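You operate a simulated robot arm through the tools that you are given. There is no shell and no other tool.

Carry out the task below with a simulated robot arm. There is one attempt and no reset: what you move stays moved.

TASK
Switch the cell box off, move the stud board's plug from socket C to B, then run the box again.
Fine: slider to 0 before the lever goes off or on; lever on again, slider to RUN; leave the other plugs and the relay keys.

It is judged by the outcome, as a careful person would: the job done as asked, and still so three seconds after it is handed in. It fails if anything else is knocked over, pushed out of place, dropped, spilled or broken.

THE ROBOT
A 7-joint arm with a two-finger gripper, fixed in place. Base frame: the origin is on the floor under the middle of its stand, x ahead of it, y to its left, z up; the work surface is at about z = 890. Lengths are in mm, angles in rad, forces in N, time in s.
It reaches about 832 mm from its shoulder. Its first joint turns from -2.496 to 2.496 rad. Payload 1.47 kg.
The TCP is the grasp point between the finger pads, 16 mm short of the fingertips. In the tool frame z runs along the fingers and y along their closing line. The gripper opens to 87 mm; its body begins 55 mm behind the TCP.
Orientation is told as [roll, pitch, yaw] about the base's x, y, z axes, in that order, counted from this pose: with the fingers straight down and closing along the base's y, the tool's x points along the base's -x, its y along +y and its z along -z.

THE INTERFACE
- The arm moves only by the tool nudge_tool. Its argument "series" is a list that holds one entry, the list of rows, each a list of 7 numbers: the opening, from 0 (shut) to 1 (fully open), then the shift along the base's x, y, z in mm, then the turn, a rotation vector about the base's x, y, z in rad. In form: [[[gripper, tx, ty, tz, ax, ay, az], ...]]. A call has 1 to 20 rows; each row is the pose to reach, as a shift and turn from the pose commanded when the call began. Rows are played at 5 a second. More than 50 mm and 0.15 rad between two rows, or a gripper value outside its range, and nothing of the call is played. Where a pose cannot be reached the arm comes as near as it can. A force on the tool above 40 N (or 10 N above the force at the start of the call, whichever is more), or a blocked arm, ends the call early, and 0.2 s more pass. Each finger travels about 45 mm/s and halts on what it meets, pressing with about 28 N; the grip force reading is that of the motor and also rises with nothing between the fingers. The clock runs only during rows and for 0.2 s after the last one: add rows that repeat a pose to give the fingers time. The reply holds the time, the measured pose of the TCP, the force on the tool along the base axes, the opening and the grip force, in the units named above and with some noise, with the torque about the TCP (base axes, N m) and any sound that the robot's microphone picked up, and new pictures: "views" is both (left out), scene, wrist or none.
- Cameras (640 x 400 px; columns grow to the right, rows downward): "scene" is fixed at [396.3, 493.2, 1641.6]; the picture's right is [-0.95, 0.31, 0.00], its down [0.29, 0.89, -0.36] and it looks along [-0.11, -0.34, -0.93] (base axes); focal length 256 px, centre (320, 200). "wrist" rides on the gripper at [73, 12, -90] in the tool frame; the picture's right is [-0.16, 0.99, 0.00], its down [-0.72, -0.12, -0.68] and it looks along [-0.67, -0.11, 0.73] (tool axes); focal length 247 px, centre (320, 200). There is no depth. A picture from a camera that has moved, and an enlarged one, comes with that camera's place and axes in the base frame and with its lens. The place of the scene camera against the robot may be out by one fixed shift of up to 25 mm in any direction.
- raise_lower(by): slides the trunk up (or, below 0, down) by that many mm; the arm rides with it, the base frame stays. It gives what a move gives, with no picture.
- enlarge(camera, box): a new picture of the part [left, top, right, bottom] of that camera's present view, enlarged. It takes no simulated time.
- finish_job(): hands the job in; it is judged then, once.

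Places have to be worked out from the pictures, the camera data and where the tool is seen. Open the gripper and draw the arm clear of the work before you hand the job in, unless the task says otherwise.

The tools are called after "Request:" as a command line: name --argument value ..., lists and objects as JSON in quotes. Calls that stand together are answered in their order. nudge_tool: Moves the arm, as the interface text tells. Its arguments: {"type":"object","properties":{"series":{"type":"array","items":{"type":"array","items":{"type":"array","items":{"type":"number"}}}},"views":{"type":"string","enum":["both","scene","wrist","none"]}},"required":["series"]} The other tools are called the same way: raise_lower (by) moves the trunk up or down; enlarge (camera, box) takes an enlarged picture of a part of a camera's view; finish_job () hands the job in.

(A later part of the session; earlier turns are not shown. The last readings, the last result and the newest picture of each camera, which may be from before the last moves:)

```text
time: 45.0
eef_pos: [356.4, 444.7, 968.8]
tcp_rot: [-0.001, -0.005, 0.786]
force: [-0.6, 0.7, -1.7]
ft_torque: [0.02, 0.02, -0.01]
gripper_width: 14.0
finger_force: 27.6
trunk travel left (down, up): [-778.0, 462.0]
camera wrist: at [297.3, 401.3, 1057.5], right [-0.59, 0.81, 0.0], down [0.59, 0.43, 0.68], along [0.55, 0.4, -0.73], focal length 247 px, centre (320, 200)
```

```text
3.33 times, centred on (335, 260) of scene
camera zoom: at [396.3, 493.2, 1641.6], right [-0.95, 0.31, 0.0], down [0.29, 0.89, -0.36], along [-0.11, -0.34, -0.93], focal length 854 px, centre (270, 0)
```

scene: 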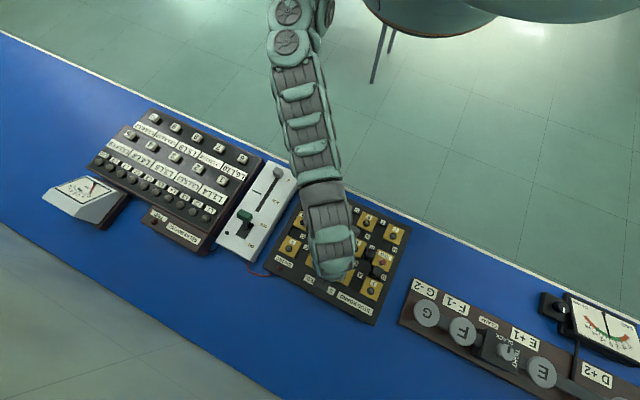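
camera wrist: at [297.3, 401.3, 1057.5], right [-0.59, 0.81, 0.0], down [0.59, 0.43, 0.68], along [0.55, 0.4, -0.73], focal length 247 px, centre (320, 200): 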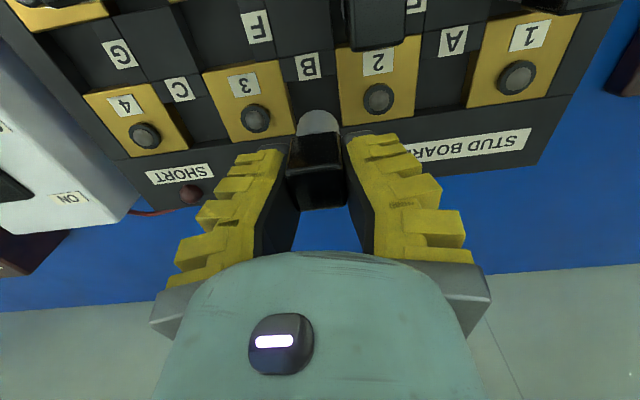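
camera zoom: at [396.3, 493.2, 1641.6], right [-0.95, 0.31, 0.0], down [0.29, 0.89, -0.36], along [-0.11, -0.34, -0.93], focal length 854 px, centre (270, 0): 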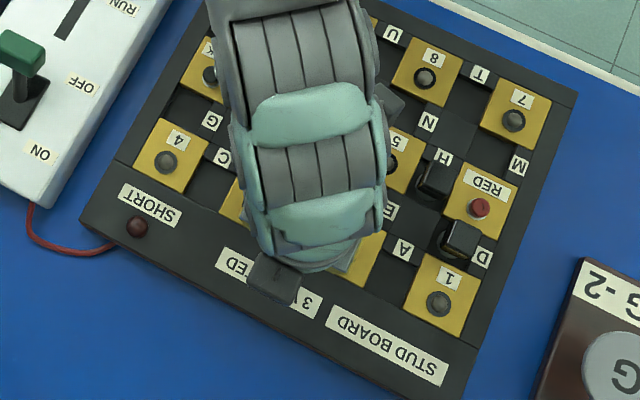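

The picture over B matches the earlier one over C to within about 1 mm. I correct slightly and lower 38 mm.

Request:
nudge_tool --series '[[[0, 1.5, -0.3, -8, 0, 0, 0], [0, 1.5, -0.3, -16, 0, 0, 0], [0, 1.5, -0.3, -24, 0, 0, 0], [0, 1.5, -0.3, -31, 0, 0, 0], [0, 1.5, -0.3, -38, 0, 0, 0], [0, 1.5, -0.3, -38, 0, 0, 0]]]' --views "both"

Request:
enlarge --camera "wrist" --box '[200, 60, 440, 220]'

```text
time: 46.4
eef_pos: [358.2, 439.7, 932.7]
tcp_rot: [0.0, -0.004, 0.787]
force: [-0.5, 0.8, -1.4]
ft_torque: [0.0, 0.01, 0.04]
gripper_width: 13.6
finger_force: 27.6
out of reach, approached as far as the arm can: row 5, 6
trunk travel left (down, up): [-778.0, 462.0]
camera wrist: at [298.0, 397.0, 1022.2], right [-0.59, 0.81, 0.0], down [0.59, 0.43, 0.68], along [0.55, 0.4, -0.73], focal length 247 px, centre (320, 200)
```

scene: 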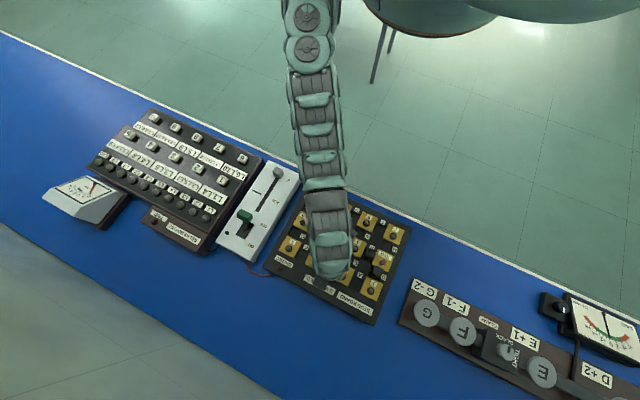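
wrist: 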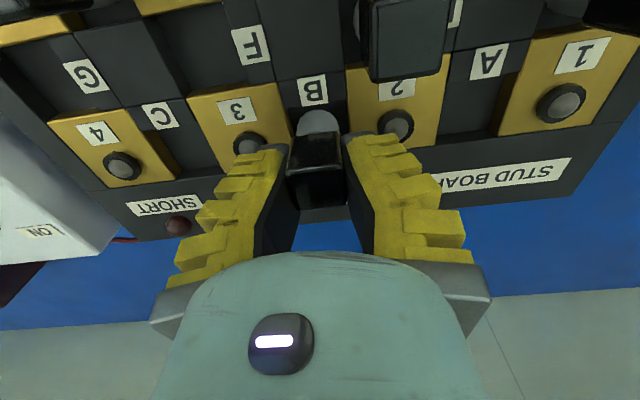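

```text
2.50 times, centred on (320, 140) of wrist
camera zoom: at [298.0, 397.0, 1022.2], right [-0.59, 0.81, 0.0], down [0.59, 0.43, 0.68], along [0.55, 0.4, -0.73], focal length 617 px, centre (320, 350)
```

zoom: 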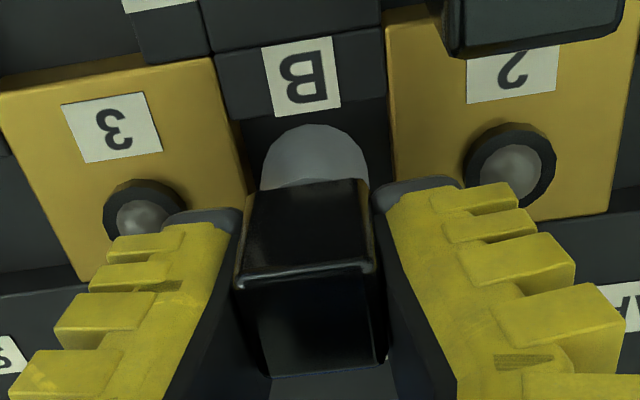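

The arm hit its reach limit at z 933 and pulled in 4 mm, so I won't seat it from here. I go back up to about 980 and will lower the trunk by 45 mm to gain reach.

Request:
nudge_tool --series '[[[0, 0, 0, 10, 0, 0, 0], [0, 0.5, 2, 25, 0, 0, 0], [0, 1, 4, 40, 0, 0, 0], [0, 1, 4, 52, 0, 0, 0], [0, 1, 4, 52, 0, 0, 0]]]' --views "none"

Request:
raise_lower --by -45

Request:
nudge_tool --series '[[[0, 0, 0, 0, 0, 0, 0]]]' --views "both"

Request:
enlarge --camera "wrist" --box '[200, 60, 440, 220]'

```text
time: 47.6
eef_pos: [357.4, 443.7, 985.3]
tcp_rot: [-0.002, -0.004, 0.785]
force: [-0.3, 0.5, 0.3]
ft_torque: [-0.01, -0.02, -0.01]
gripper_width: 14.0
finger_force: 27.3
trunk travel left (down, up): [-778.0, 462.0]
```

```text
time: 48.5
eef_pos: [358.4, 444.5, 940.0]
tcp_rot: [-0.004, -0.004, 0.786]
force: [-0.3, -0.1, 0.2]
ft_torque: [0.04, 0.01, 0.01]
gripper_width: 13.5
finger_force: 27.7
trunk travel left (down, up): [-733.0, 507.0]
```

```text
time: 48.9
eef_pos: [357.7, 444.8, 939.2]
tcp_rot: [-0.002, -0.004, 0.786]
force: [0.3, 0.4, -0.8]
ft_torque: [0.0, 0.01, 0.0]
gripper_width: 13.7
finger_force: 27.8
trunk travel left (down, up): [-733.0, 507.0]
camera wrist: at [298.0, 402.2, 1029.7], right [-0.59, 0.81, 0.0], down [0.59, 0.43, 0.68], along [0.55, 0.4, -0.73], focal length 247 px, centre (320, 200)
```

scene: 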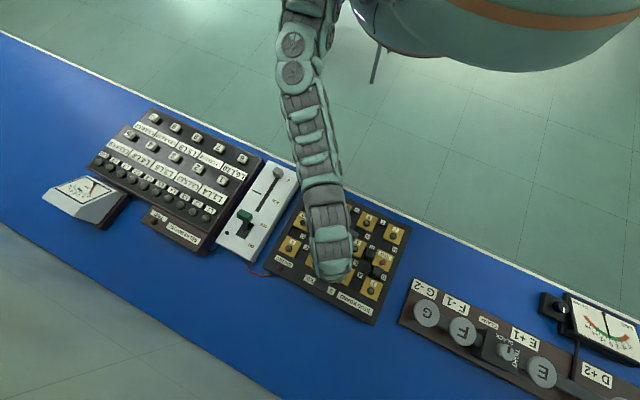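
wrist: 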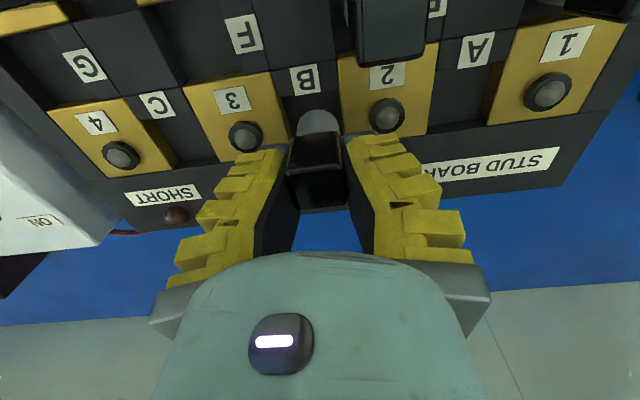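

```text
2.50 times, centred on (320, 140) of wrist
camera zoom: at [298.0, 402.2, 1029.7], right [-0.59, 0.81, 0.0], down [0.59, 0.43, 0.68], along [0.55, 0.4, -0.73], focal length 617 px, centre (320, 350)
```

zoom: 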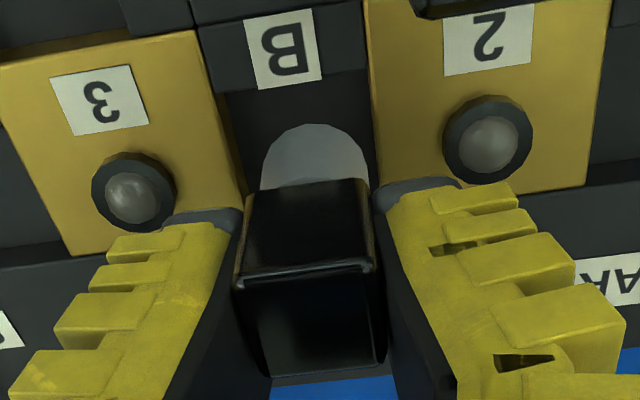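

Reach is fine now. The studs' image position says I need about (1.8, -1.2) mm of correction; I apply it and lower to about 3 mm above the seat.

Request:
nudge_tool --series '[[[0, 1.8, -1.2, 0, 0, 0, 0], [0, 1.8, -1.2, -4, 0, 0, 0], [0, 1.8, -1.2, -8, 0, 0, 0], [0, 1.8, -1.2, -12, 0, 0, 0], [0, 1.8, -1.2, -15, 0, 0, 0], [0, 1.8, -1.2, -17, 0, 0, 0], [0, 1.8, -1.2, -17, 0, 0, 0]]]' --views "both"

Request:
enlarge --camera "wrist" --box '[200, 60, 440, 220]'

```text
time: 50.5
eef_pos: [359.3, 444.9, 923.3]
tcp_rot: [0.0, -0.004, 0.785]
force: [0.0, 0.8, -0.5]
ft_torque: [0.01, 0.02, 0.03]
gripper_width: 13.9
finger_force: 28.2
trunk travel left (down, up): [-733.0, 507.0]
camera wrist: at [299.4, 401.8, 1013.0], right [-0.59, 0.81, 0.0], down [0.59, 0.43, 0.68], along [0.55, 0.4, -0.73], focal length 247 px, centre (320, 200)
```

scene: 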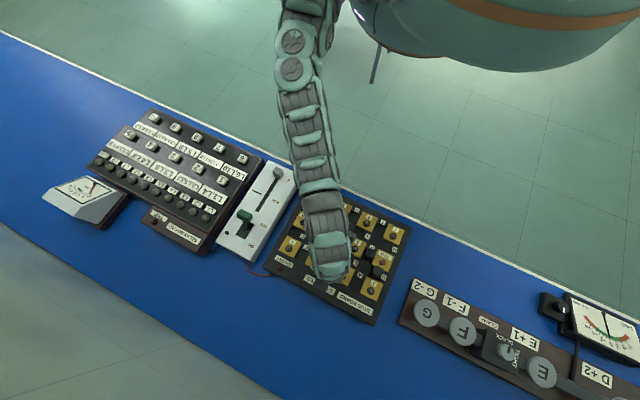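
wrist: 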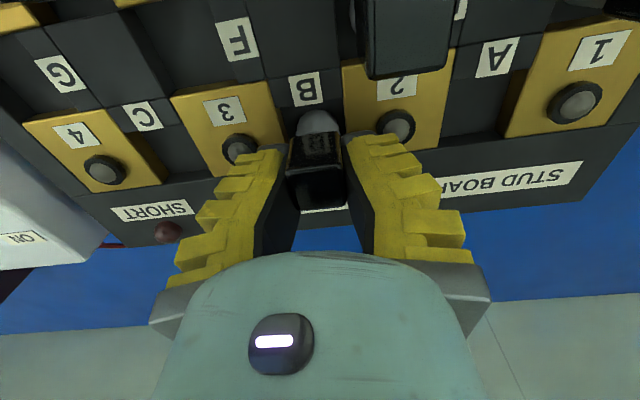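

```text
2.50 times, centred on (320, 140) of wrist
camera zoom: at [299.4, 401.8, 1013.0], right [-0.59, 0.81, 0.0], down [0.59, 0.43, 0.68], along [0.55, 0.4, -0.73], focal length 617 px, centre (320, 350)
```

zoom: 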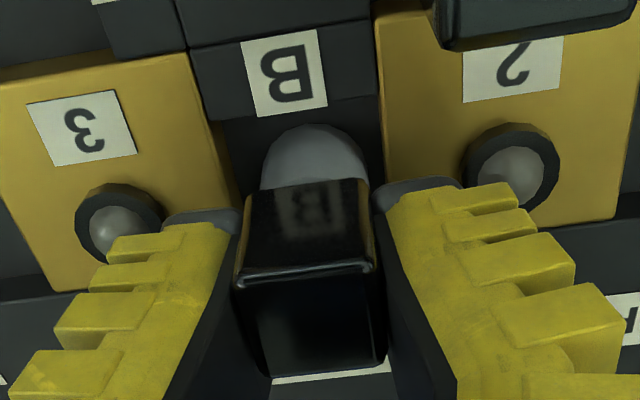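

Force is still near zero and the alignment is within about 1.5 mm. I correct y by -1 mm and creep down the last 4 mm.

Request:
nudge_tool --series '[[[0, 0, -1, 0, 0, 0, 0], [0, 0, -1, -1, 0, 0, 0], [0, 0, -1, -2, 0, 0, 0], [0, 0, -1, -3, 0, 0, 0], [0, 0, -1, -4, 0, 0, 0], [0, 0, -1, -4, 0, 0, 0]]]' --views "wrist"

Request:
enlarge --camera "wrist" --box '[200, 60, 440, 220]'

```text
time: 51.9
eef_pos: [359.9, 443.2, 920.7]
tcp_rot: [0.0, -0.006, 0.784]
force: [-2.8, -4.9, 12.4]
ft_torque: [-0.17, 0.15, 0.0]
gripper_width: 18.0
finger_force: 28.3
trunk travel left (down, up): [-733.0, 507.0]
camera wrist: at [299.3, 400.2, 1009.6], right [-0.59, 0.81, 0.0], down [0.59, 0.43, 0.68], along [0.55, 0.4, -0.73], focal length 247 px, centre (320, 200)
```

wrist: 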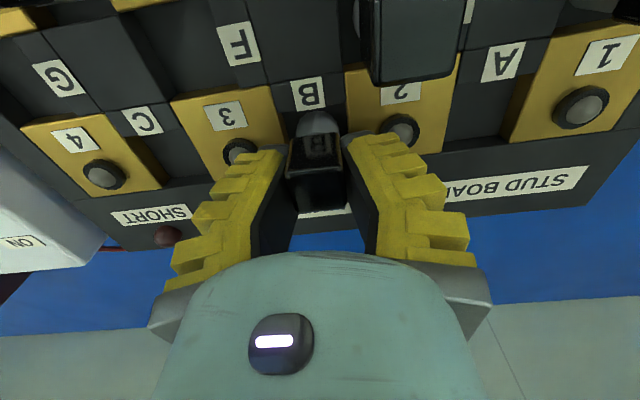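

```text
2.50 times, centred on (320, 140) of wrist
camera zoom: at [299.3, 400.2, 1009.6], right [-0.59, 0.81, 0.0], down [0.59, 0.43, 0.68], along [0.55, 0.4, -0.73], focal length 617 px, centre (320, 350)
```

zoom: 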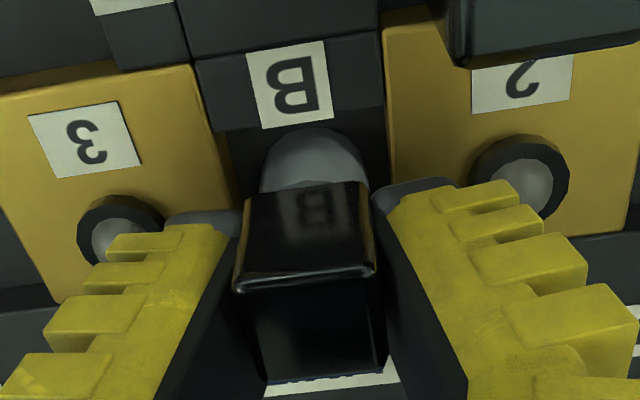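

The readings and picture now match the original grip at C almost exactly (12 N up, width 18), so the plug is on its seat in B. I open the gripper to release it and rise straight up.

Request:
nudge_tool --series '[[[0.2, 0, 0, 0, 0, 0, 0], [0.35, 0, 0, 0, 0, 0, 0], [0.5, 0, 0, 0, 0, 0, 0], [0.5, 0, 0, 0, 0, 0, 0], [0.5, 0, 0, 6, 0, 0, 0], [0.5, 0, 0, 18, 0, 0, 0], [0.5, 0, 0, 32, 0, 0, 0], [0.5, 0, 0, 46, 0, 0, 0], [0.5, 0, 0, 46, 0, 0, 0]]]' --views "both"

Request:
enlarge --camera "wrist" --box '[220, 50, 420, 190]'

Request:
enlarge --camera "wrist" --box '[20, 0, 640, 250]'

```text
time: 53.9
eef_pos: [360.1, 440.5, 964.0]
tcp_rot: [-0.001, -0.004, 0.785]
force: [0.1, 0.2, -0.8]
ft_torque: [0.01, 0.0, 0.0]
gripper_width: 49.4
finger_force: 4.1
trunk travel left (down, up): [-733.0, 507.0]
camera wrist: at [300.9, 398.8, 1053.4], right [-0.59, 0.81, 0.0], down [0.59, 0.43, 0.68], along [0.55, 0.4, -0.73], focal length 247 px, centre (320, 200)
```

scene: 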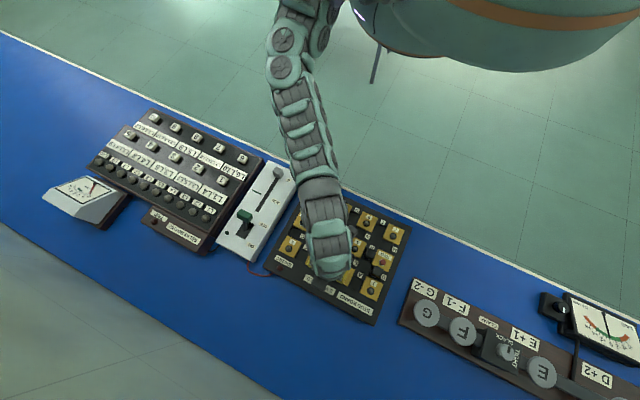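
wrist: 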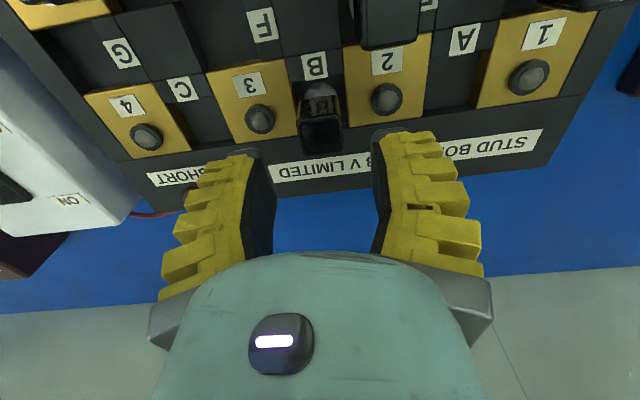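

```text
2.86 times, centred on (320, 120) of wrist
camera zoom: at [300.9, 398.8, 1053.4], right [-0.59, 0.81, 0.0], down [0.59, 0.43, 0.68], along [0.55, 0.4, -0.73], focal length 706 px, centre (320, 429)
```

zoom: 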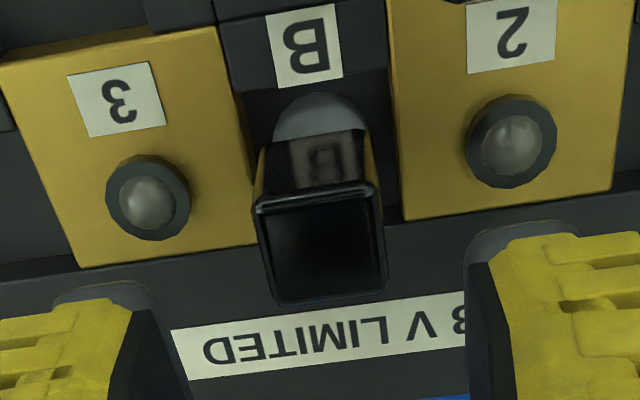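

```text
1.03 times, centred on (330, 125) of wrist (not enlarged: the box is as wide or as high as the picture)
camera zoom: at [300.9, 398.8, 1053.4], right [-0.59, 0.81, 0.0], down [0.59, 0.43, 0.68], along [0.55, 0.4, -0.73], focal length 255 px, centre (310, 277)
```

zoom: 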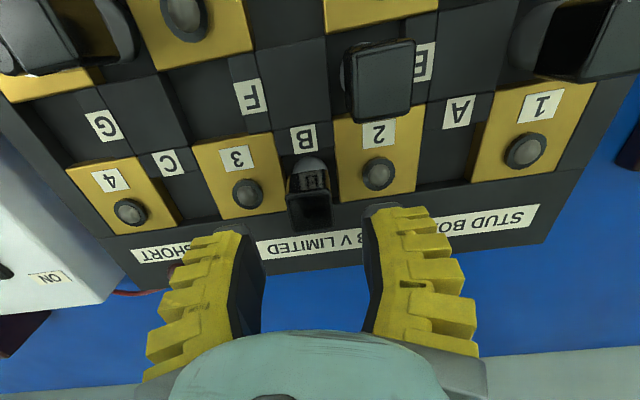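

Plug stands upright in B in the same relation to its label and studs as it had in C; the others are undisturbed. I raise the trunk back 45 mm and travel to the robot side of the lever, closing the gripper.

Request:
raise_lower --by 45

Request:
nudge_tool --series '[[[0.5, 21, -40, 0, 0, 0, 0], [0.4, 42, -80, -3, 0, 0, 0], [0.2, 64, -120, -6, 0, 0, 0], [0, 86, -160, -9, 0, 0, 0], [0, 108, -200, -9, 0, 0, 0], [0, 130, -240, -9, 0, 0, 0], [0, 130, -240, -9, 0, 0, 0]]]' --views "both"

Request:
enlarge --camera "scene" --box '[250, 170, 420, 330]'

Request:
enlarge --camera "wrist" --box '[220, 20, 440, 250]'

```text
time: 54.8
eef_pos: [359.9, 440.7, 1008.2]
tcp_rot: [-0.003, -0.002, 0.787]
force: [0.7, 0.5, 0.8]
ft_torque: [-0.02, 0.0, 0.04]
gripper_width: 49.1
finger_force: 3.7
trunk travel left (down, up): [-778.0, 462.0]
```

```text
time: 56.4
eef_pos: [493.6, 201.5, 1002.8]
tcp_rot: [0.0, -0.006, 0.788]
force: [-0.4, -0.2, 0.8]
ft_torque: [-0.01, 0.02, 0.01]
gripper_width: 0.3
finger_force: 28.4
trunk travel left (down, up): [-778.0, 462.0]
camera wrist: at [434.6, 158.7, 1091.7], right [-0.59, 0.81, 0.0], down [0.59, 0.43, 0.68], along [0.55, 0.4, -0.73], focal length 247 px, centre (320, 200)
```

scene: 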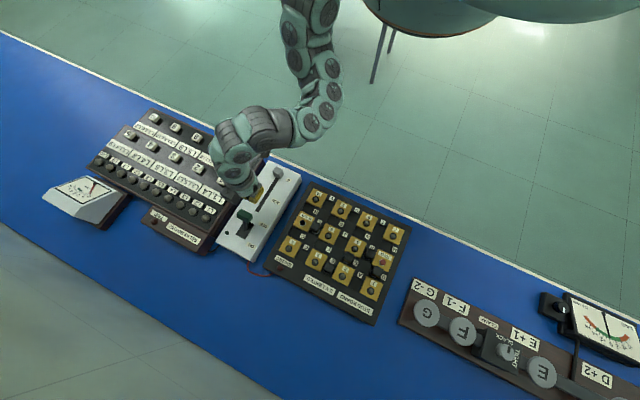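
wrist: 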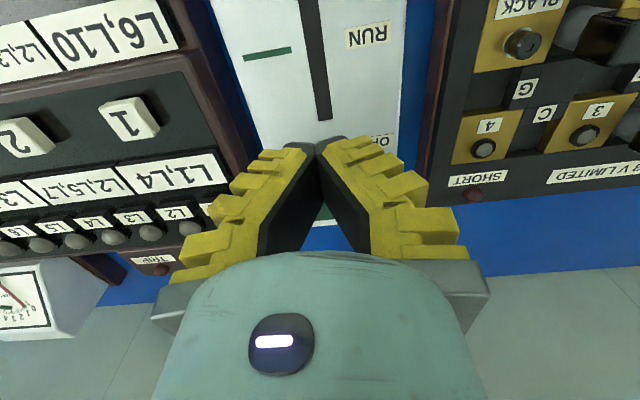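

```text
2.50 times, centred on (335, 250) of scene
camera zoom: at [396.3, 493.2, 1641.6], right [-0.95, 0.31, 0.0], down [0.29, 0.89, -0.36], along [-0.11, -0.34, -0.93], focal length 640 px, centre (282, 75)
```

zoom: 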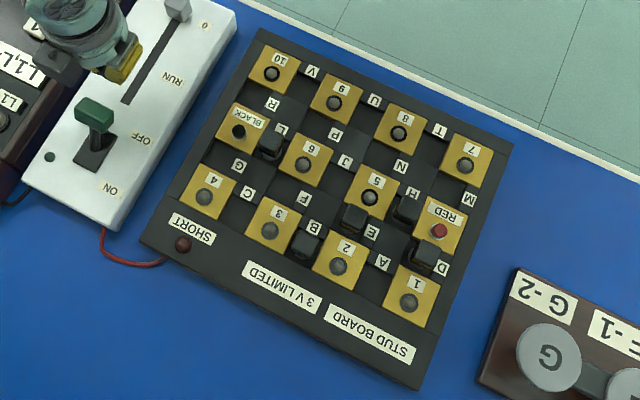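

```text
1.74 times, centred on (330, 135) of wrist
camera zoom: at [434.6, 158.7, 1091.7], right [-0.59, 0.81, 0.0], down [0.59, 0.43, 0.68], along [0.55, 0.4, -0.73], focal length 430 px, centre (303, 313)
```

zoom: 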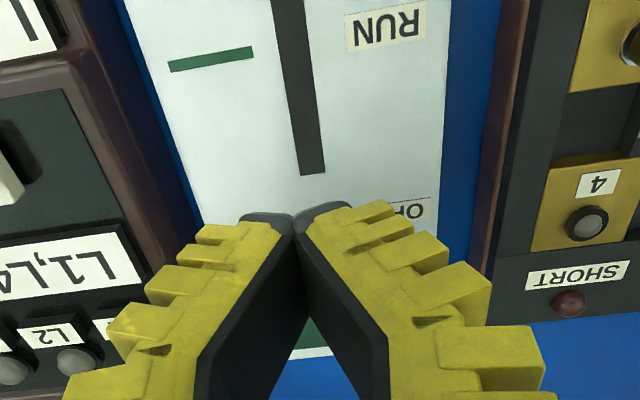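

Plug B is in place in the scene view and the others are unchanged. I lower the closed fingers on the robot side of the lever handle, about 30 mm short of it.

Request:
nudge_tool --series '[[[0, 0, 0, -12, 0, 0, 0], [0, 0, 0, -24, 0, 0, 0], [0, 0, 0, -36, 0, 0, 0], [0, 0, 0, -46, 0, 0, 0], [0, 0, 0, -46, 0, 0, 0]]]' --views "both"

Request:
enlarge --camera "scene" --box '[180, 170, 310, 280]'

```text
time: 57.6
eef_pos: [490.2, 200.9, 954.1]
tcp_rot: [-0.002, -0.004, 0.785]
force: [0.1, 0.3, -0.3]
ft_torque: [-0.02, 0.02, -0.01]
gripper_width: 0.1
finger_force: 28.1
trunk travel left (down, up): [-778.0, 462.0]
camera wrist: at [431.3, 157.9, 1043.2], right [-0.59, 0.81, 0.0], down [0.59, 0.43, 0.68], along [0.55, 0.4, -0.73], focal length 247 px, centre (320, 200)
```

scene: 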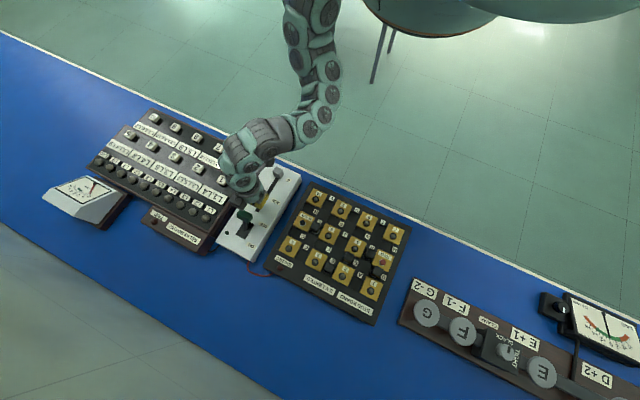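
wrist: 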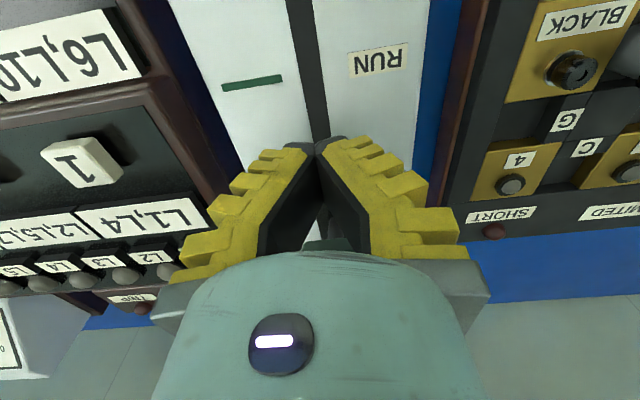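

```text
3.64 times, centred on (245, 225) of scene
camera zoom: at [396.3, 493.2, 1641.6], right [-0.95, 0.31, 0.0], down [0.29, 0.89, -0.36], along [-0.11, -0.34, -0.93], focal length 931 px, centre (593, 109)
```

zoom: 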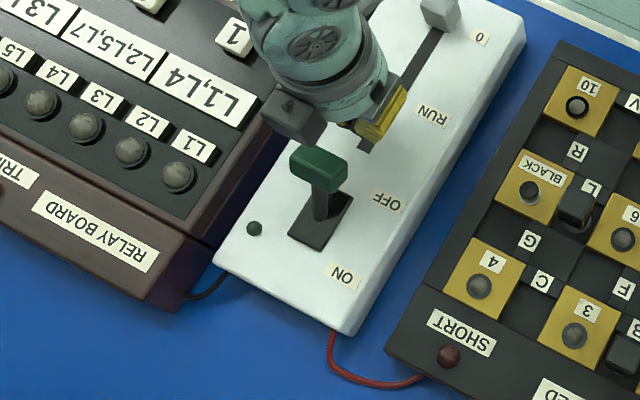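

Clearances are good. I push outward along the box axis toward ON, 58 mm in small steps, watching force.

Request:
nudge_tool --series '[[[0, 3.6, 3.5, 0, 0, 0, 0], [0, 7.2, 7.0, 0, 0, 0, 0], [0, 10.7, 10.5, 0, 0, 0, 0], [0, 14.3, 14.0, 0, 0, 0, 0], [0, 17.9, 17.5, 0, 0, 0, 0], [0, 21.5, 21.0, 0, 0, 0, 0], [0, 25.0, 24.5, 0, 0, 0, 0], [0, 28.6, 28.0, 0, 0, 0, 0], [0, 31.5, 30.8, 0, 0, 0, 0], [0, 34.3, 33.6, 0, 0, 0, 0], [0, 37.2, 36.3, 0, 0, 0, 0], [0, 40.0, 39.1, 0, 0, 0, 0], [0, 41.5, 40.5, 0, 0, 0, 0], [0, 41.5, 40.5, 0, 0, 0, 0]]]' --views "both"

Request:
enlarge --camera "scene" --box '[180, 170, 310, 280]'

```text
time: 60.6
eef_pos: [532.4, 241.9, 953.8]
tcp_rot: [-0.003, -0.005, 0.786]
force: [-0.1, -0.2, -0.6]
ft_torque: [0.06, 0.03, -0.03]
gripper_width: 0.0
finger_force: 28.5
trunk travel left (down, up): [-778.0, 462.0]
camera wrist: at [472.3, 199.3, 1043.6], right [-0.59, 0.81, 0.0], down [0.59, 0.43, 0.68], along [0.55, 0.4, -0.73], focal length 247 px, centre (320, 200)
```

scene: 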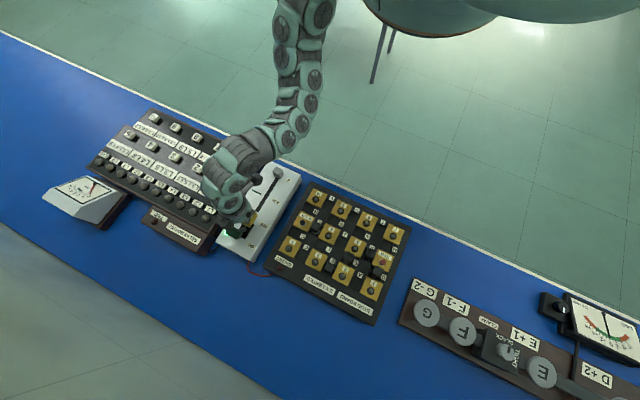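
wrist: 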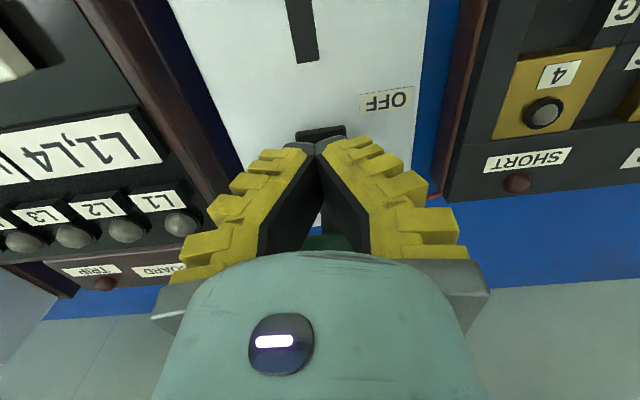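

```text
3.64 times, centred on (245, 225) of scene
camera zoom: at [396.3, 493.2, 1641.6], right [-0.95, 0.31, 0.0], down [0.29, 0.89, -0.36], along [-0.11, -0.34, -0.93], focal length 931 px, centre (593, 109)
```

zoom: 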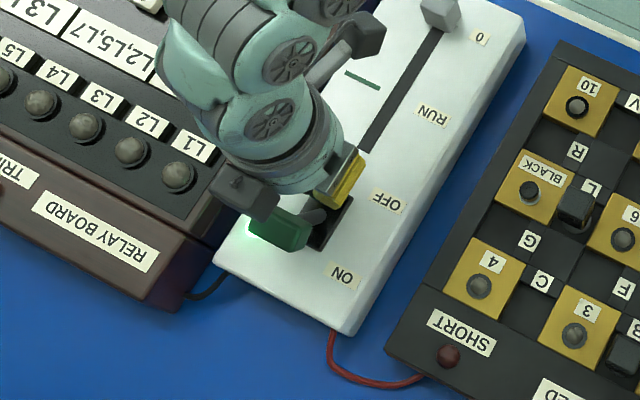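

The lever flipped to ON (green glow, no residual force). I back off and rise to verify it.

Request:
nudge_tool --series '[[[0, -7, -7, 3, 0, 0, 0], [0, -14, -14, 15, 0, 0, 0], [0, -22, -21, 35, 0, 0, 0], [0, -30, -29, 50, 0, 0, 0], [0, -30, -29, 50, 0, 0, 0]]]' --views "both"

Request:
enlarge --camera "scene" --box '[180, 170, 310, 280]'

```text
time: 61.8
eef_pos: [504.0, 214.1, 1004.4]
tcp_rot: [-0.002, -0.002, 0.784]
force: [0.1, 0.0, -0.4]
ft_torque: [-0.01, 0.02, -0.04]
gripper_width: 0.0
finger_force: 27.9
trunk travel left (down, up): [-778.0, 462.0]
camera wrist: at [443.7, 172.5, 1092.7], right [-0.59, 0.81, 0.0], down [0.59, 0.43, 0.68], along [0.55, 0.4, -0.73], focal length 247 px, centre (320, 200)
```

scene: 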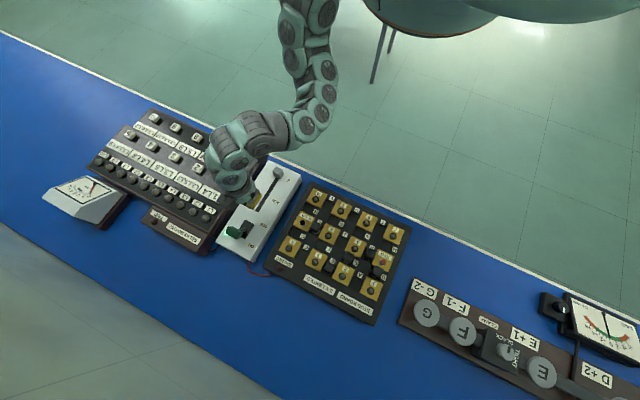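
wrist: 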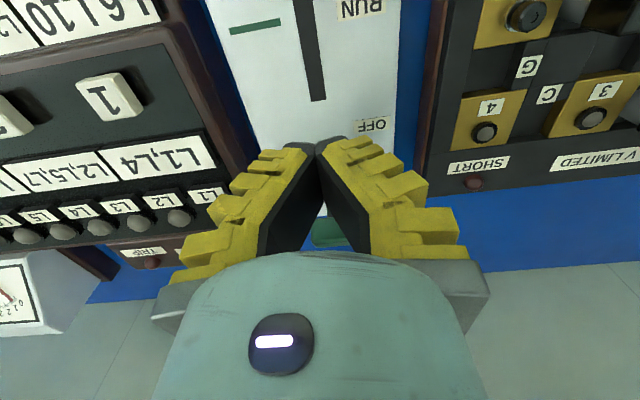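

```text
3.64 times, centred on (245, 225) of scene
camera zoom: at [396.3, 493.2, 1641.6], right [-0.95, 0.31, 0.0], down [0.29, 0.89, -0.36], along [-0.11, -0.34, -0.93], focal length 931 px, centre (593, 109)
```

zoom: 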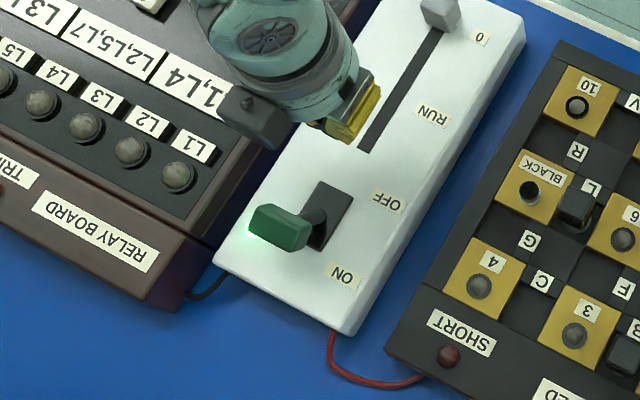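

Lever is ON with its LED lit. Now I go to the slider knob at 0, with the gripper set to about 45 mm, hovering just above it.

Request:
nudge_tool --series '[[[0.15, -24, -24, -5, 0, 0, 0], [0.3, -48, -48, -10, 0, 0, 0], [0.45, -71, -71, -18, 0, 0, 0], [0.45, -94, -94, -36, 0, 0, 0], [0.45, -94, -94, -36, 0, 0, 0]]]' --views "both"

Request:
enlarge --camera "wrist" --box '[200, 60, 440, 210]'

```text
time: 63.0
eef_pos: [406.8, 122.6, 967.2]
tcp_rot: [0.0, -0.002, 0.785]
force: [0.3, -0.3, -0.1]
ft_torque: [0.01, 0.01, 0.01]
gripper_width: 44.9
finger_force: 4.4
trunk travel left (down, up): [-778.0, 462.0]
camera wrist: at [347.0, 79.7, 1056.5], right [-0.59, 0.81, 0.0], down [0.59, 0.43, 0.68], along [0.55, 0.4, -0.73], focal length 247 px, centre (320, 200)
```

scene: 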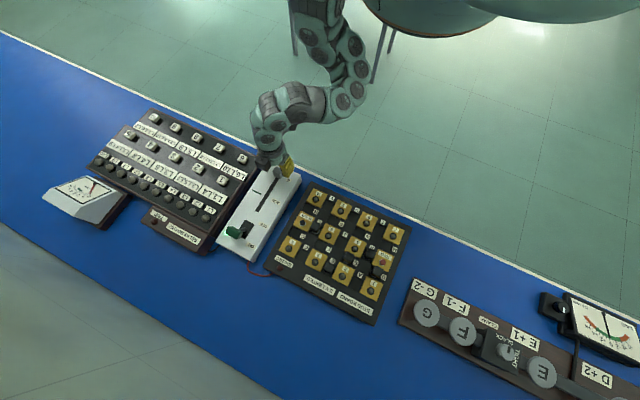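
wrist: 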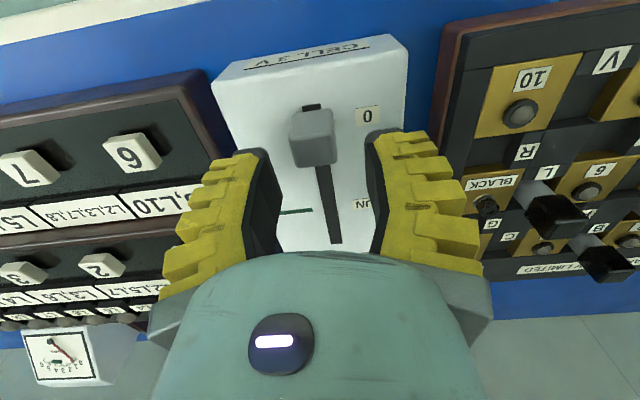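

```text
2.67 times, centred on (320, 135) of wrist
camera zoom: at [347.0, 79.7, 1056.5], right [-0.59, 0.81, 0.0], down [0.59, 0.43, 0.68], along [0.55, 0.4, -0.73], focal length 659 px, centre (320, 373)
```

zoom: 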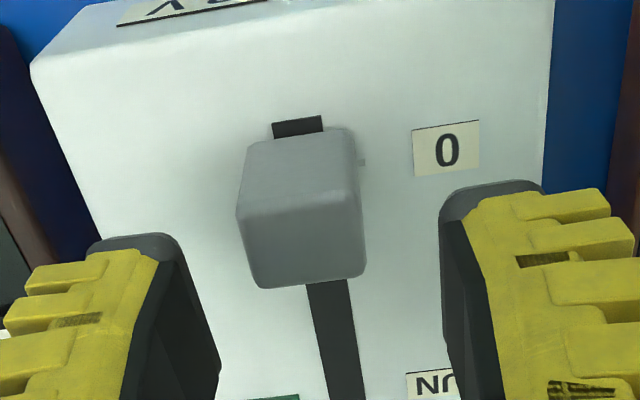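

The knob sits about 4 mm to the right of centre; I correct by (2.2, -3.2), lower to z ≈ 933 and close on it.

Request:
nudge_tool --series '[[[0.45, 2.2, -3.2, 0, 0, 0, 0], [0.45, 2.2, -3.2, -10, 0, 0, 0], [0.45, 2.2, -3.2, -20, 0, 0, 0], [0.45, 2.2, -3.2, -30, 0, 0, 0], [0.45, 2.2, -3.2, -33, 0, 0, 0], [0.45, 2.2, -3.2, -33, 0, 0, 0]]]' --views "wrist"

Request:
enlarge --camera "wrist" --box '[200, 60, 440, 210]'

```text
time: 64.4
eef_pos: [410.6, 117.5, 933.9]
tcp_rot: [-0.003, -0.003, 0.785]
force: [-0.1, 0.0, -0.5]
ft_torque: [-0.02, 0.0, -0.02]
gripper_width: 44.9
finger_force: 3.7
trunk travel left (down, up): [-778.0, 462.0]
camera wrist: at [350.3, 73.8, 1023.5], right [-0.59, 0.81, 0.0], down [0.59, 0.43, 0.68], along [0.55, 0.4, -0.73], focal length 247 px, centre (320, 200)
```

wrist: 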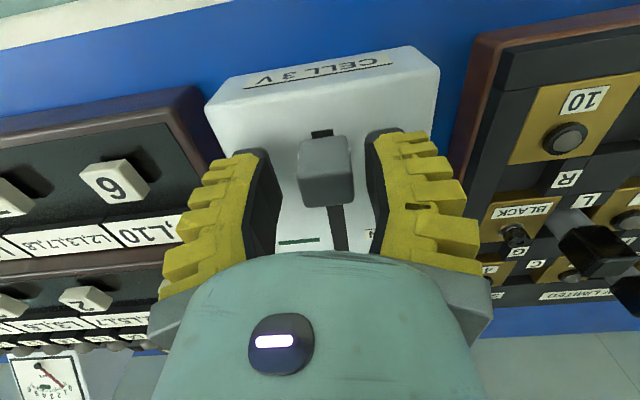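

```text
2.67 times, centred on (320, 135) of wrist
camera zoom: at [350.3, 73.8, 1023.5], right [-0.59, 0.81, 0.0], down [0.59, 0.43, 0.68], along [0.55, 0.4, -0.73], focal length 659 px, centre (320, 373)
```

zoom: 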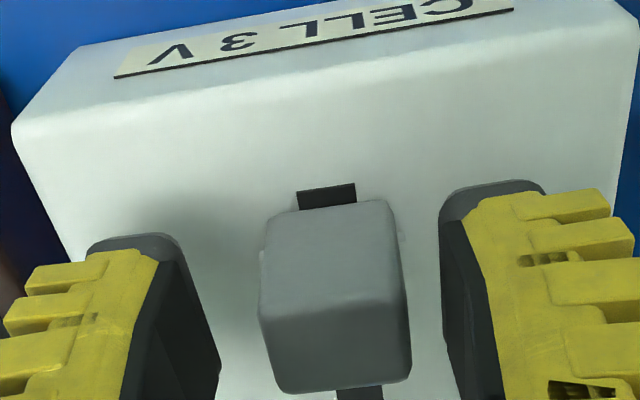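

The correction overshot by about 2.5 mm, so I shift back and close on the knob.

Request:
nudge_tool --series '[[[0.45, -1.1, 2.4, 0, 0, 0, 0], [0.35, -1.1, 2.4, 0, 0, 0, 0], [0.25, -1.1, 2.4, 0, 0, 0, 0], [0.1, -1.1, 2.4, 0, 0, 0, 0], [0.1, -1.1, 2.4, 0, 0, 0, 0], [0.1, -1.1, 2.4, 0, 0, 0, 0]]]' --views "wrist"

Request:
enlarge --camera "wrist" --box '[200, 60, 440, 210]'

```text
time: 65.8
eef_pos: [409.6, 119.8, 935.4]
tcp_rot: [-0.002, -0.005, 0.785]
force: [-3.6, 1.4, 17.2]
ft_torque: [-0.19, 0.3, -0.01]
gripper_width: 21.9
finger_force: 29.9
trunk travel left (down, up): [-778.0, 462.0]
camera wrist: at [350.2, 77.3, 1024.4], right [-0.59, 0.81, 0.0], down [0.59, 0.43, 0.68], along [0.55, 0.4, -0.73], focal length 247 px, centre (320, 200)
```

wrist: 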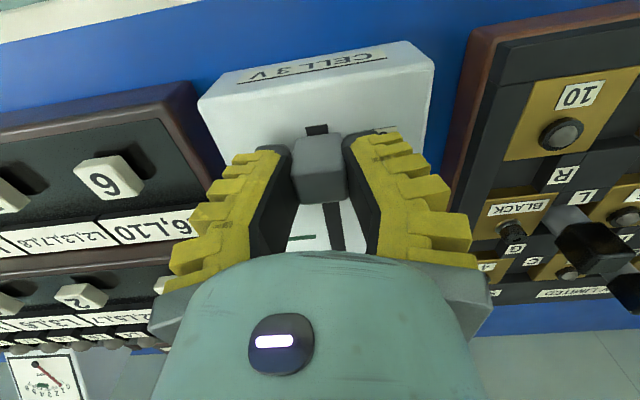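

```text
2.67 times, centred on (320, 135) of wrist
camera zoom: at [350.2, 77.3, 1024.4], right [-0.59, 0.81, 0.0], down [0.59, 0.43, 0.68], along [0.55, 0.4, -0.73], focal length 659 px, centre (320, 373)
```

zoom: 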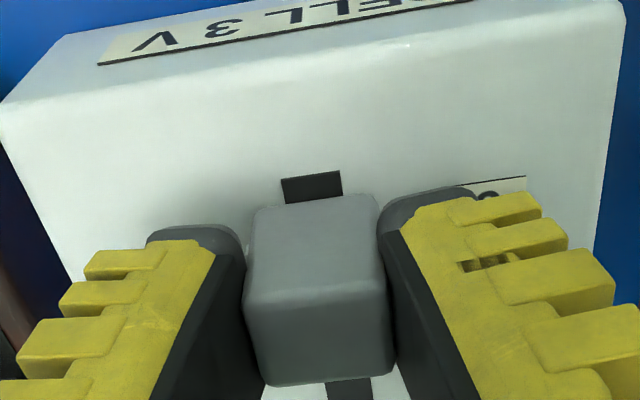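

Knob gripped. I drag it back toward RUN: first 68 mm of the roughly 83 mm travel.

Request:
nudge_tool --series '[[[0.1, 2.0, 2.0, 0, 0, 0, 0], [0.1, 5.5, 5.4, 0, 0, 0, 0], [0.1, 9.0, 8.9, 0, 0, 0, 0], [0.1, 12.6, 12.4, 0, 0, 0, 0], [0.1, 16.2, 16.0, 0, 0, 0, 0], [0.1, 19.8, 19.5, 0, 0, 0, 0], [0.1, 23.4, 23.1, 0, 0, 0, 0], [0.1, 27.0, 26.6, 0, 0, 0, 0], [0.1, 30.6, 30.2, 0, 0, 0, 0], [0.1, 34.2, 33.8, 0, 0, 0, 0], [0.1, 37.8, 37.3, 0, 0, 0, 0], [0.1, 41.4, 40.9, 0, 0, 0, 0], [0.1, 45.0, 44.4, 0, 0, 0, 0], [0.1, 48.4, 47.8, 0, 0, 0, 0], [0.1, 48.4, 47.8, 0, 0, 0, 0]]]' --views "both"

Request:
enlarge --camera "wrist" --box '[200, 60, 440, 210]'

Request:
enlarge --camera "scene" --box '[220, 150, 310, 230]'

```text
time: 69.0
eef_pos: [457.5, 166.4, 936.5]
tcp_rot: [0.001, -0.006, 0.787]
force: [-6.1, 7.3, 7.0]
ft_torque: [0.05, 0.09, 0.01]
gripper_width: 17.7
finger_force: 29.7
trunk travel left (down, up): [-778.0, 462.0]
camera wrist: at [396.9, 123.7, 1025.4], right [-0.59, 0.81, 0.0], down [0.59, 0.43, 0.68], along [0.55, 0.4, -0.73], focal length 247 px, centre (320, 200)
```

scene: 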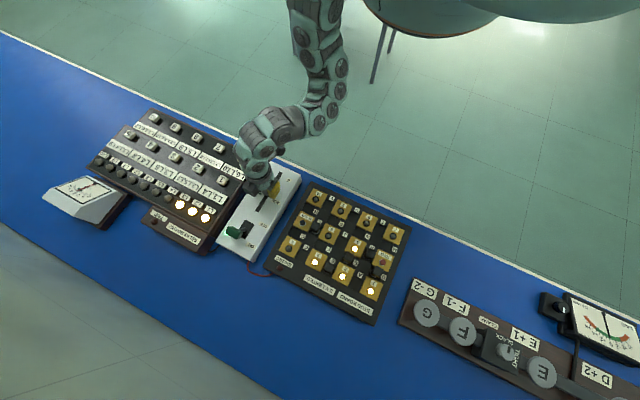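
wrist: 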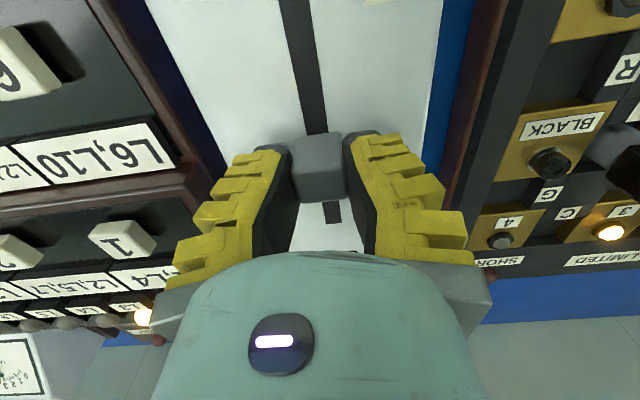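

```text
2.67 times, centred on (320, 135) of wrist
camera zoom: at [396.9, 123.7, 1025.4], right [-0.59, 0.81, 0.0], down [0.59, 0.43, 0.68], along [0.55, 0.4, -0.73], focal length 659 px, centre (320, 373)
```

zoom: 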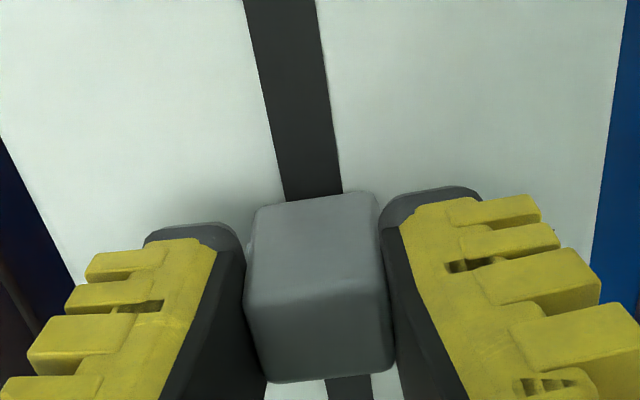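

```text
5.00 times, centred on (265, 190) of scene
camera zoom: at [396.3, 493.2, 1641.6], right [-0.95, 0.31, 0.0], down [0.29, 0.89, -0.36], along [-0.11, -0.34, -0.93], focal length 1281 px, centre (595, 250)
```

zoom: 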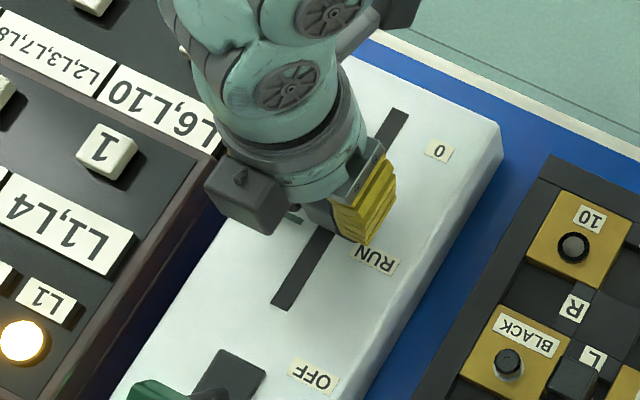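

Lamps are lit again, now including stud 3, so socket B makes contact. About 17 mm remain; I move 16.7 mm and will verify against the green RUN line.

Request:
nudge_tool --series '[[[0.1, 2.3, 2.6, 0, 0, 0, 0], [0.1, 5.0, 5.4, 0, 0, 0, 0], [0.1, 7.5, 8.0, 0, 0, 0, 0], [0.1, 9.5, 10.1, 0, 0, 0, 0], [0.1, 11.5, 12.1, 0, 0, 0, 0], [0.1, 11.5, 12.1, 0, 0, 0, 0]]]' --views "both"

Request:
enlarge --camera "wrist" --box '[200, 60, 440, 210]'

Request:
enlarge --camera "scene" --box '[220, 150, 310, 230]'

```text
time: 70.4
eef_pos: [469.4, 177.7, 935.3]
tcp_rot: [0.001, -0.004, 0.787]
force: [-4.1, 3.8, 10.5]
ft_torque: [-0.22, 0.32, -0.03]
gripper_width: 19.5
finger_force: 29.9
trunk travel left (down, up): [-778.0, 462.0]
camera wrist: at [409.7, 136.9, 1024.9], right [-0.59, 0.81, 0.0], down [0.59, 0.43, 0.68], along [0.55, 0.4, -0.73], focal length 247 px, centre (320, 200)
```

scene: 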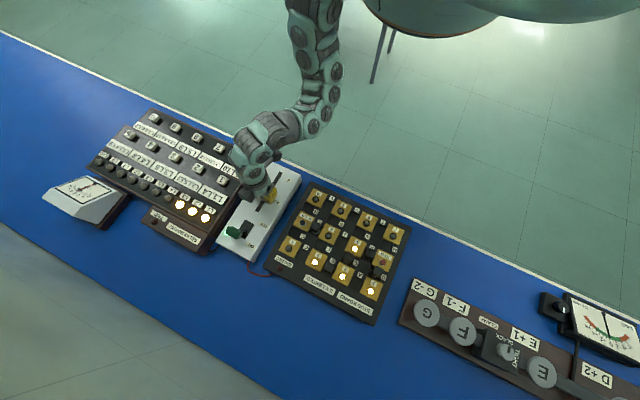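
wrist: 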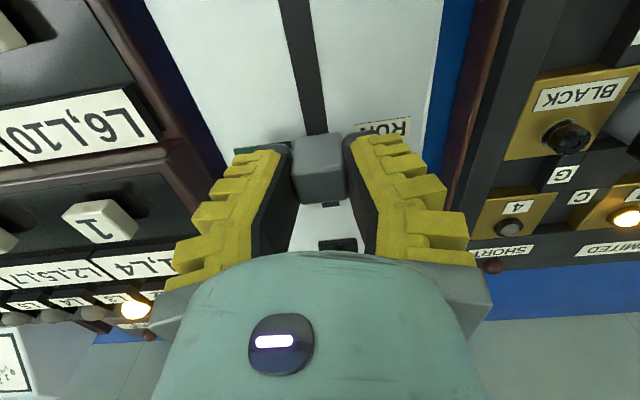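

```text
2.67 times, centred on (320, 135) of wrist
camera zoom: at [409.7, 136.9, 1024.9], right [-0.59, 0.81, 0.0], down [0.59, 0.43, 0.68], along [0.55, 0.4, -0.73], focal length 659 px, centre (320, 373)
```

zoom: 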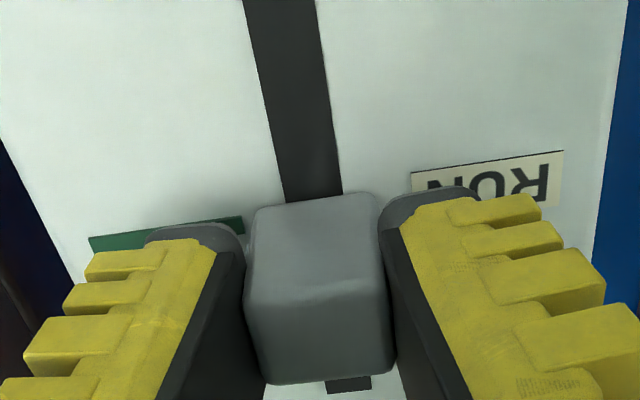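

```text
5.00 times, centred on (265, 190) of scene
camera zoom: at [396.3, 493.2, 1641.6], right [-0.95, 0.31, 0.0], down [0.29, 0.89, -0.36], along [-0.11, -0.34, -0.93], focal length 1281 px, centre (595, 250)
```

zoom: 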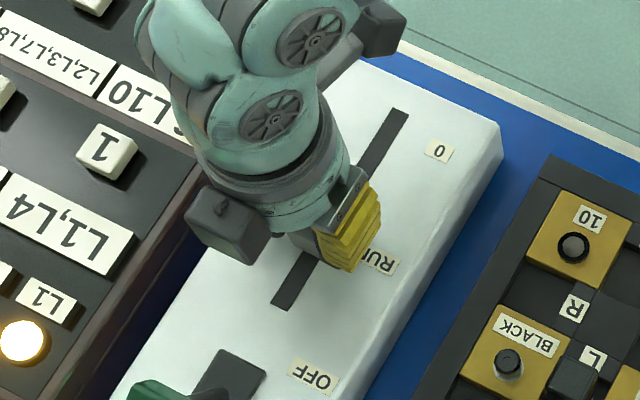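

The knob is about 1.7 mm past its original position relative to the green line. I move back 1.7 mm, then release and rise to compare with the first picture.

Request:
nudge_tool --series '[[[0.1, -0.7, -0.7, 0, 0, 0, 0], [0.1, -1.3, -1.2, 0, 0, 0, 0], [0.1, -1.3, -1.2, 0, 0, 0, 0], [0.2, -1.3, -1.2, 0, 0, 0, 0], [0.35, -1.3, -1.2, 0, 0, 0, 0], [0.5, -1.3, -1.2, 0, 0, 0, 0], [0.5, -1.3, -1.2, 0, 0, 0, 0], [0.5, -1.3, -1.2, 10, 0, 0, 0], [0.55, -2.5, -1.0, 20, 0, 0, 0], [0.55, -2.5, -1.0, 27, 0, 0, 0], [0.55, -2.5, -1.0, 27, 0, 0, 0]]]' --views "both"

Request:
enlarge --camera "wrist" --box '[200, 60, 440, 210]'

Request:
enlarge --camera "scene" --box '[200, 150, 320, 270]'

```text
time: 72.8
eef_pos: [466.6, 177.1, 963.5]
tcp_rot: [-0.002, -0.003, 0.785]
force: [0.0, 0.4, -0.3]
ft_torque: [0.0, -0.01, -0.01]
gripper_width: 53.5
finger_force: 4.3
trunk travel left (down, up): [-778.0, 462.0]
camera wrist: at [407.2, 134.2, 1052.5], right [-0.59, 0.81, 0.0], down [0.59, 0.43, 0.68], along [0.55, 0.4, -0.73], focal length 247 px, centre (320, 200)
```

scene: 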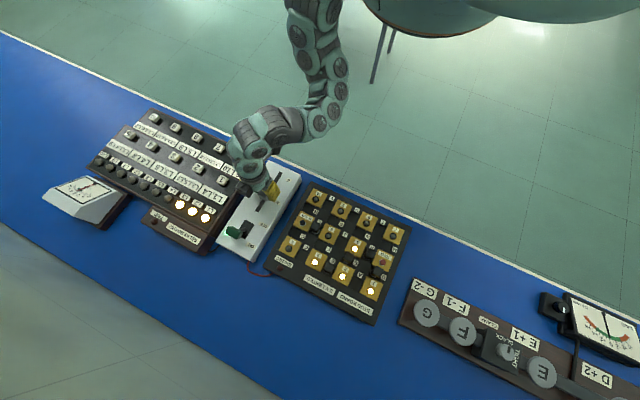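
wrist: 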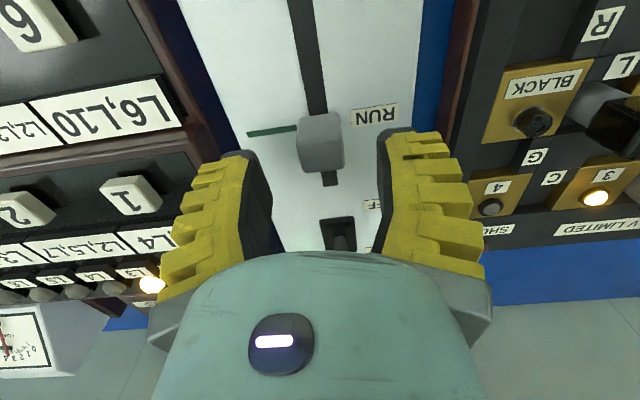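

```text
2.67 times, centred on (320, 135) of wrist
camera zoom: at [407.2, 134.2, 1052.5], right [-0.59, 0.81, 0.0], down [0.59, 0.43, 0.68], along [0.55, 0.4, -0.73], focal length 659 px, centre (320, 373)
```

zoom: 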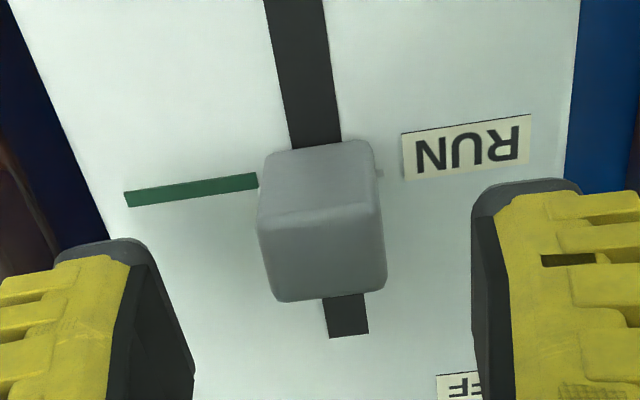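

```text
3.33 times, centred on (260, 210) of scene
camera zoom: at [396.3, 493.2, 1641.6], right [-0.95, 0.31, 0.0], down [0.29, 0.89, -0.36], along [-0.11, -0.34, -0.93], focal length 854 px, centre (520, 167)
```

zoom: 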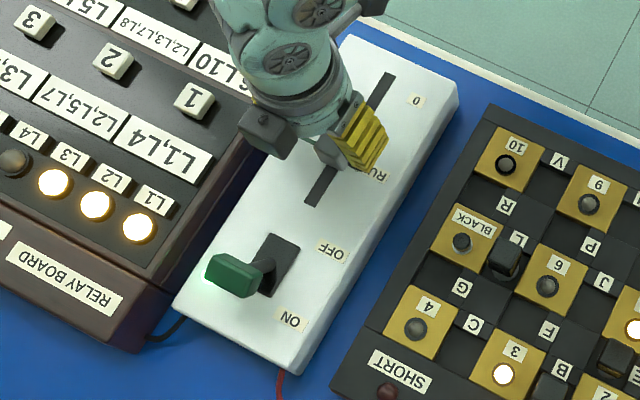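

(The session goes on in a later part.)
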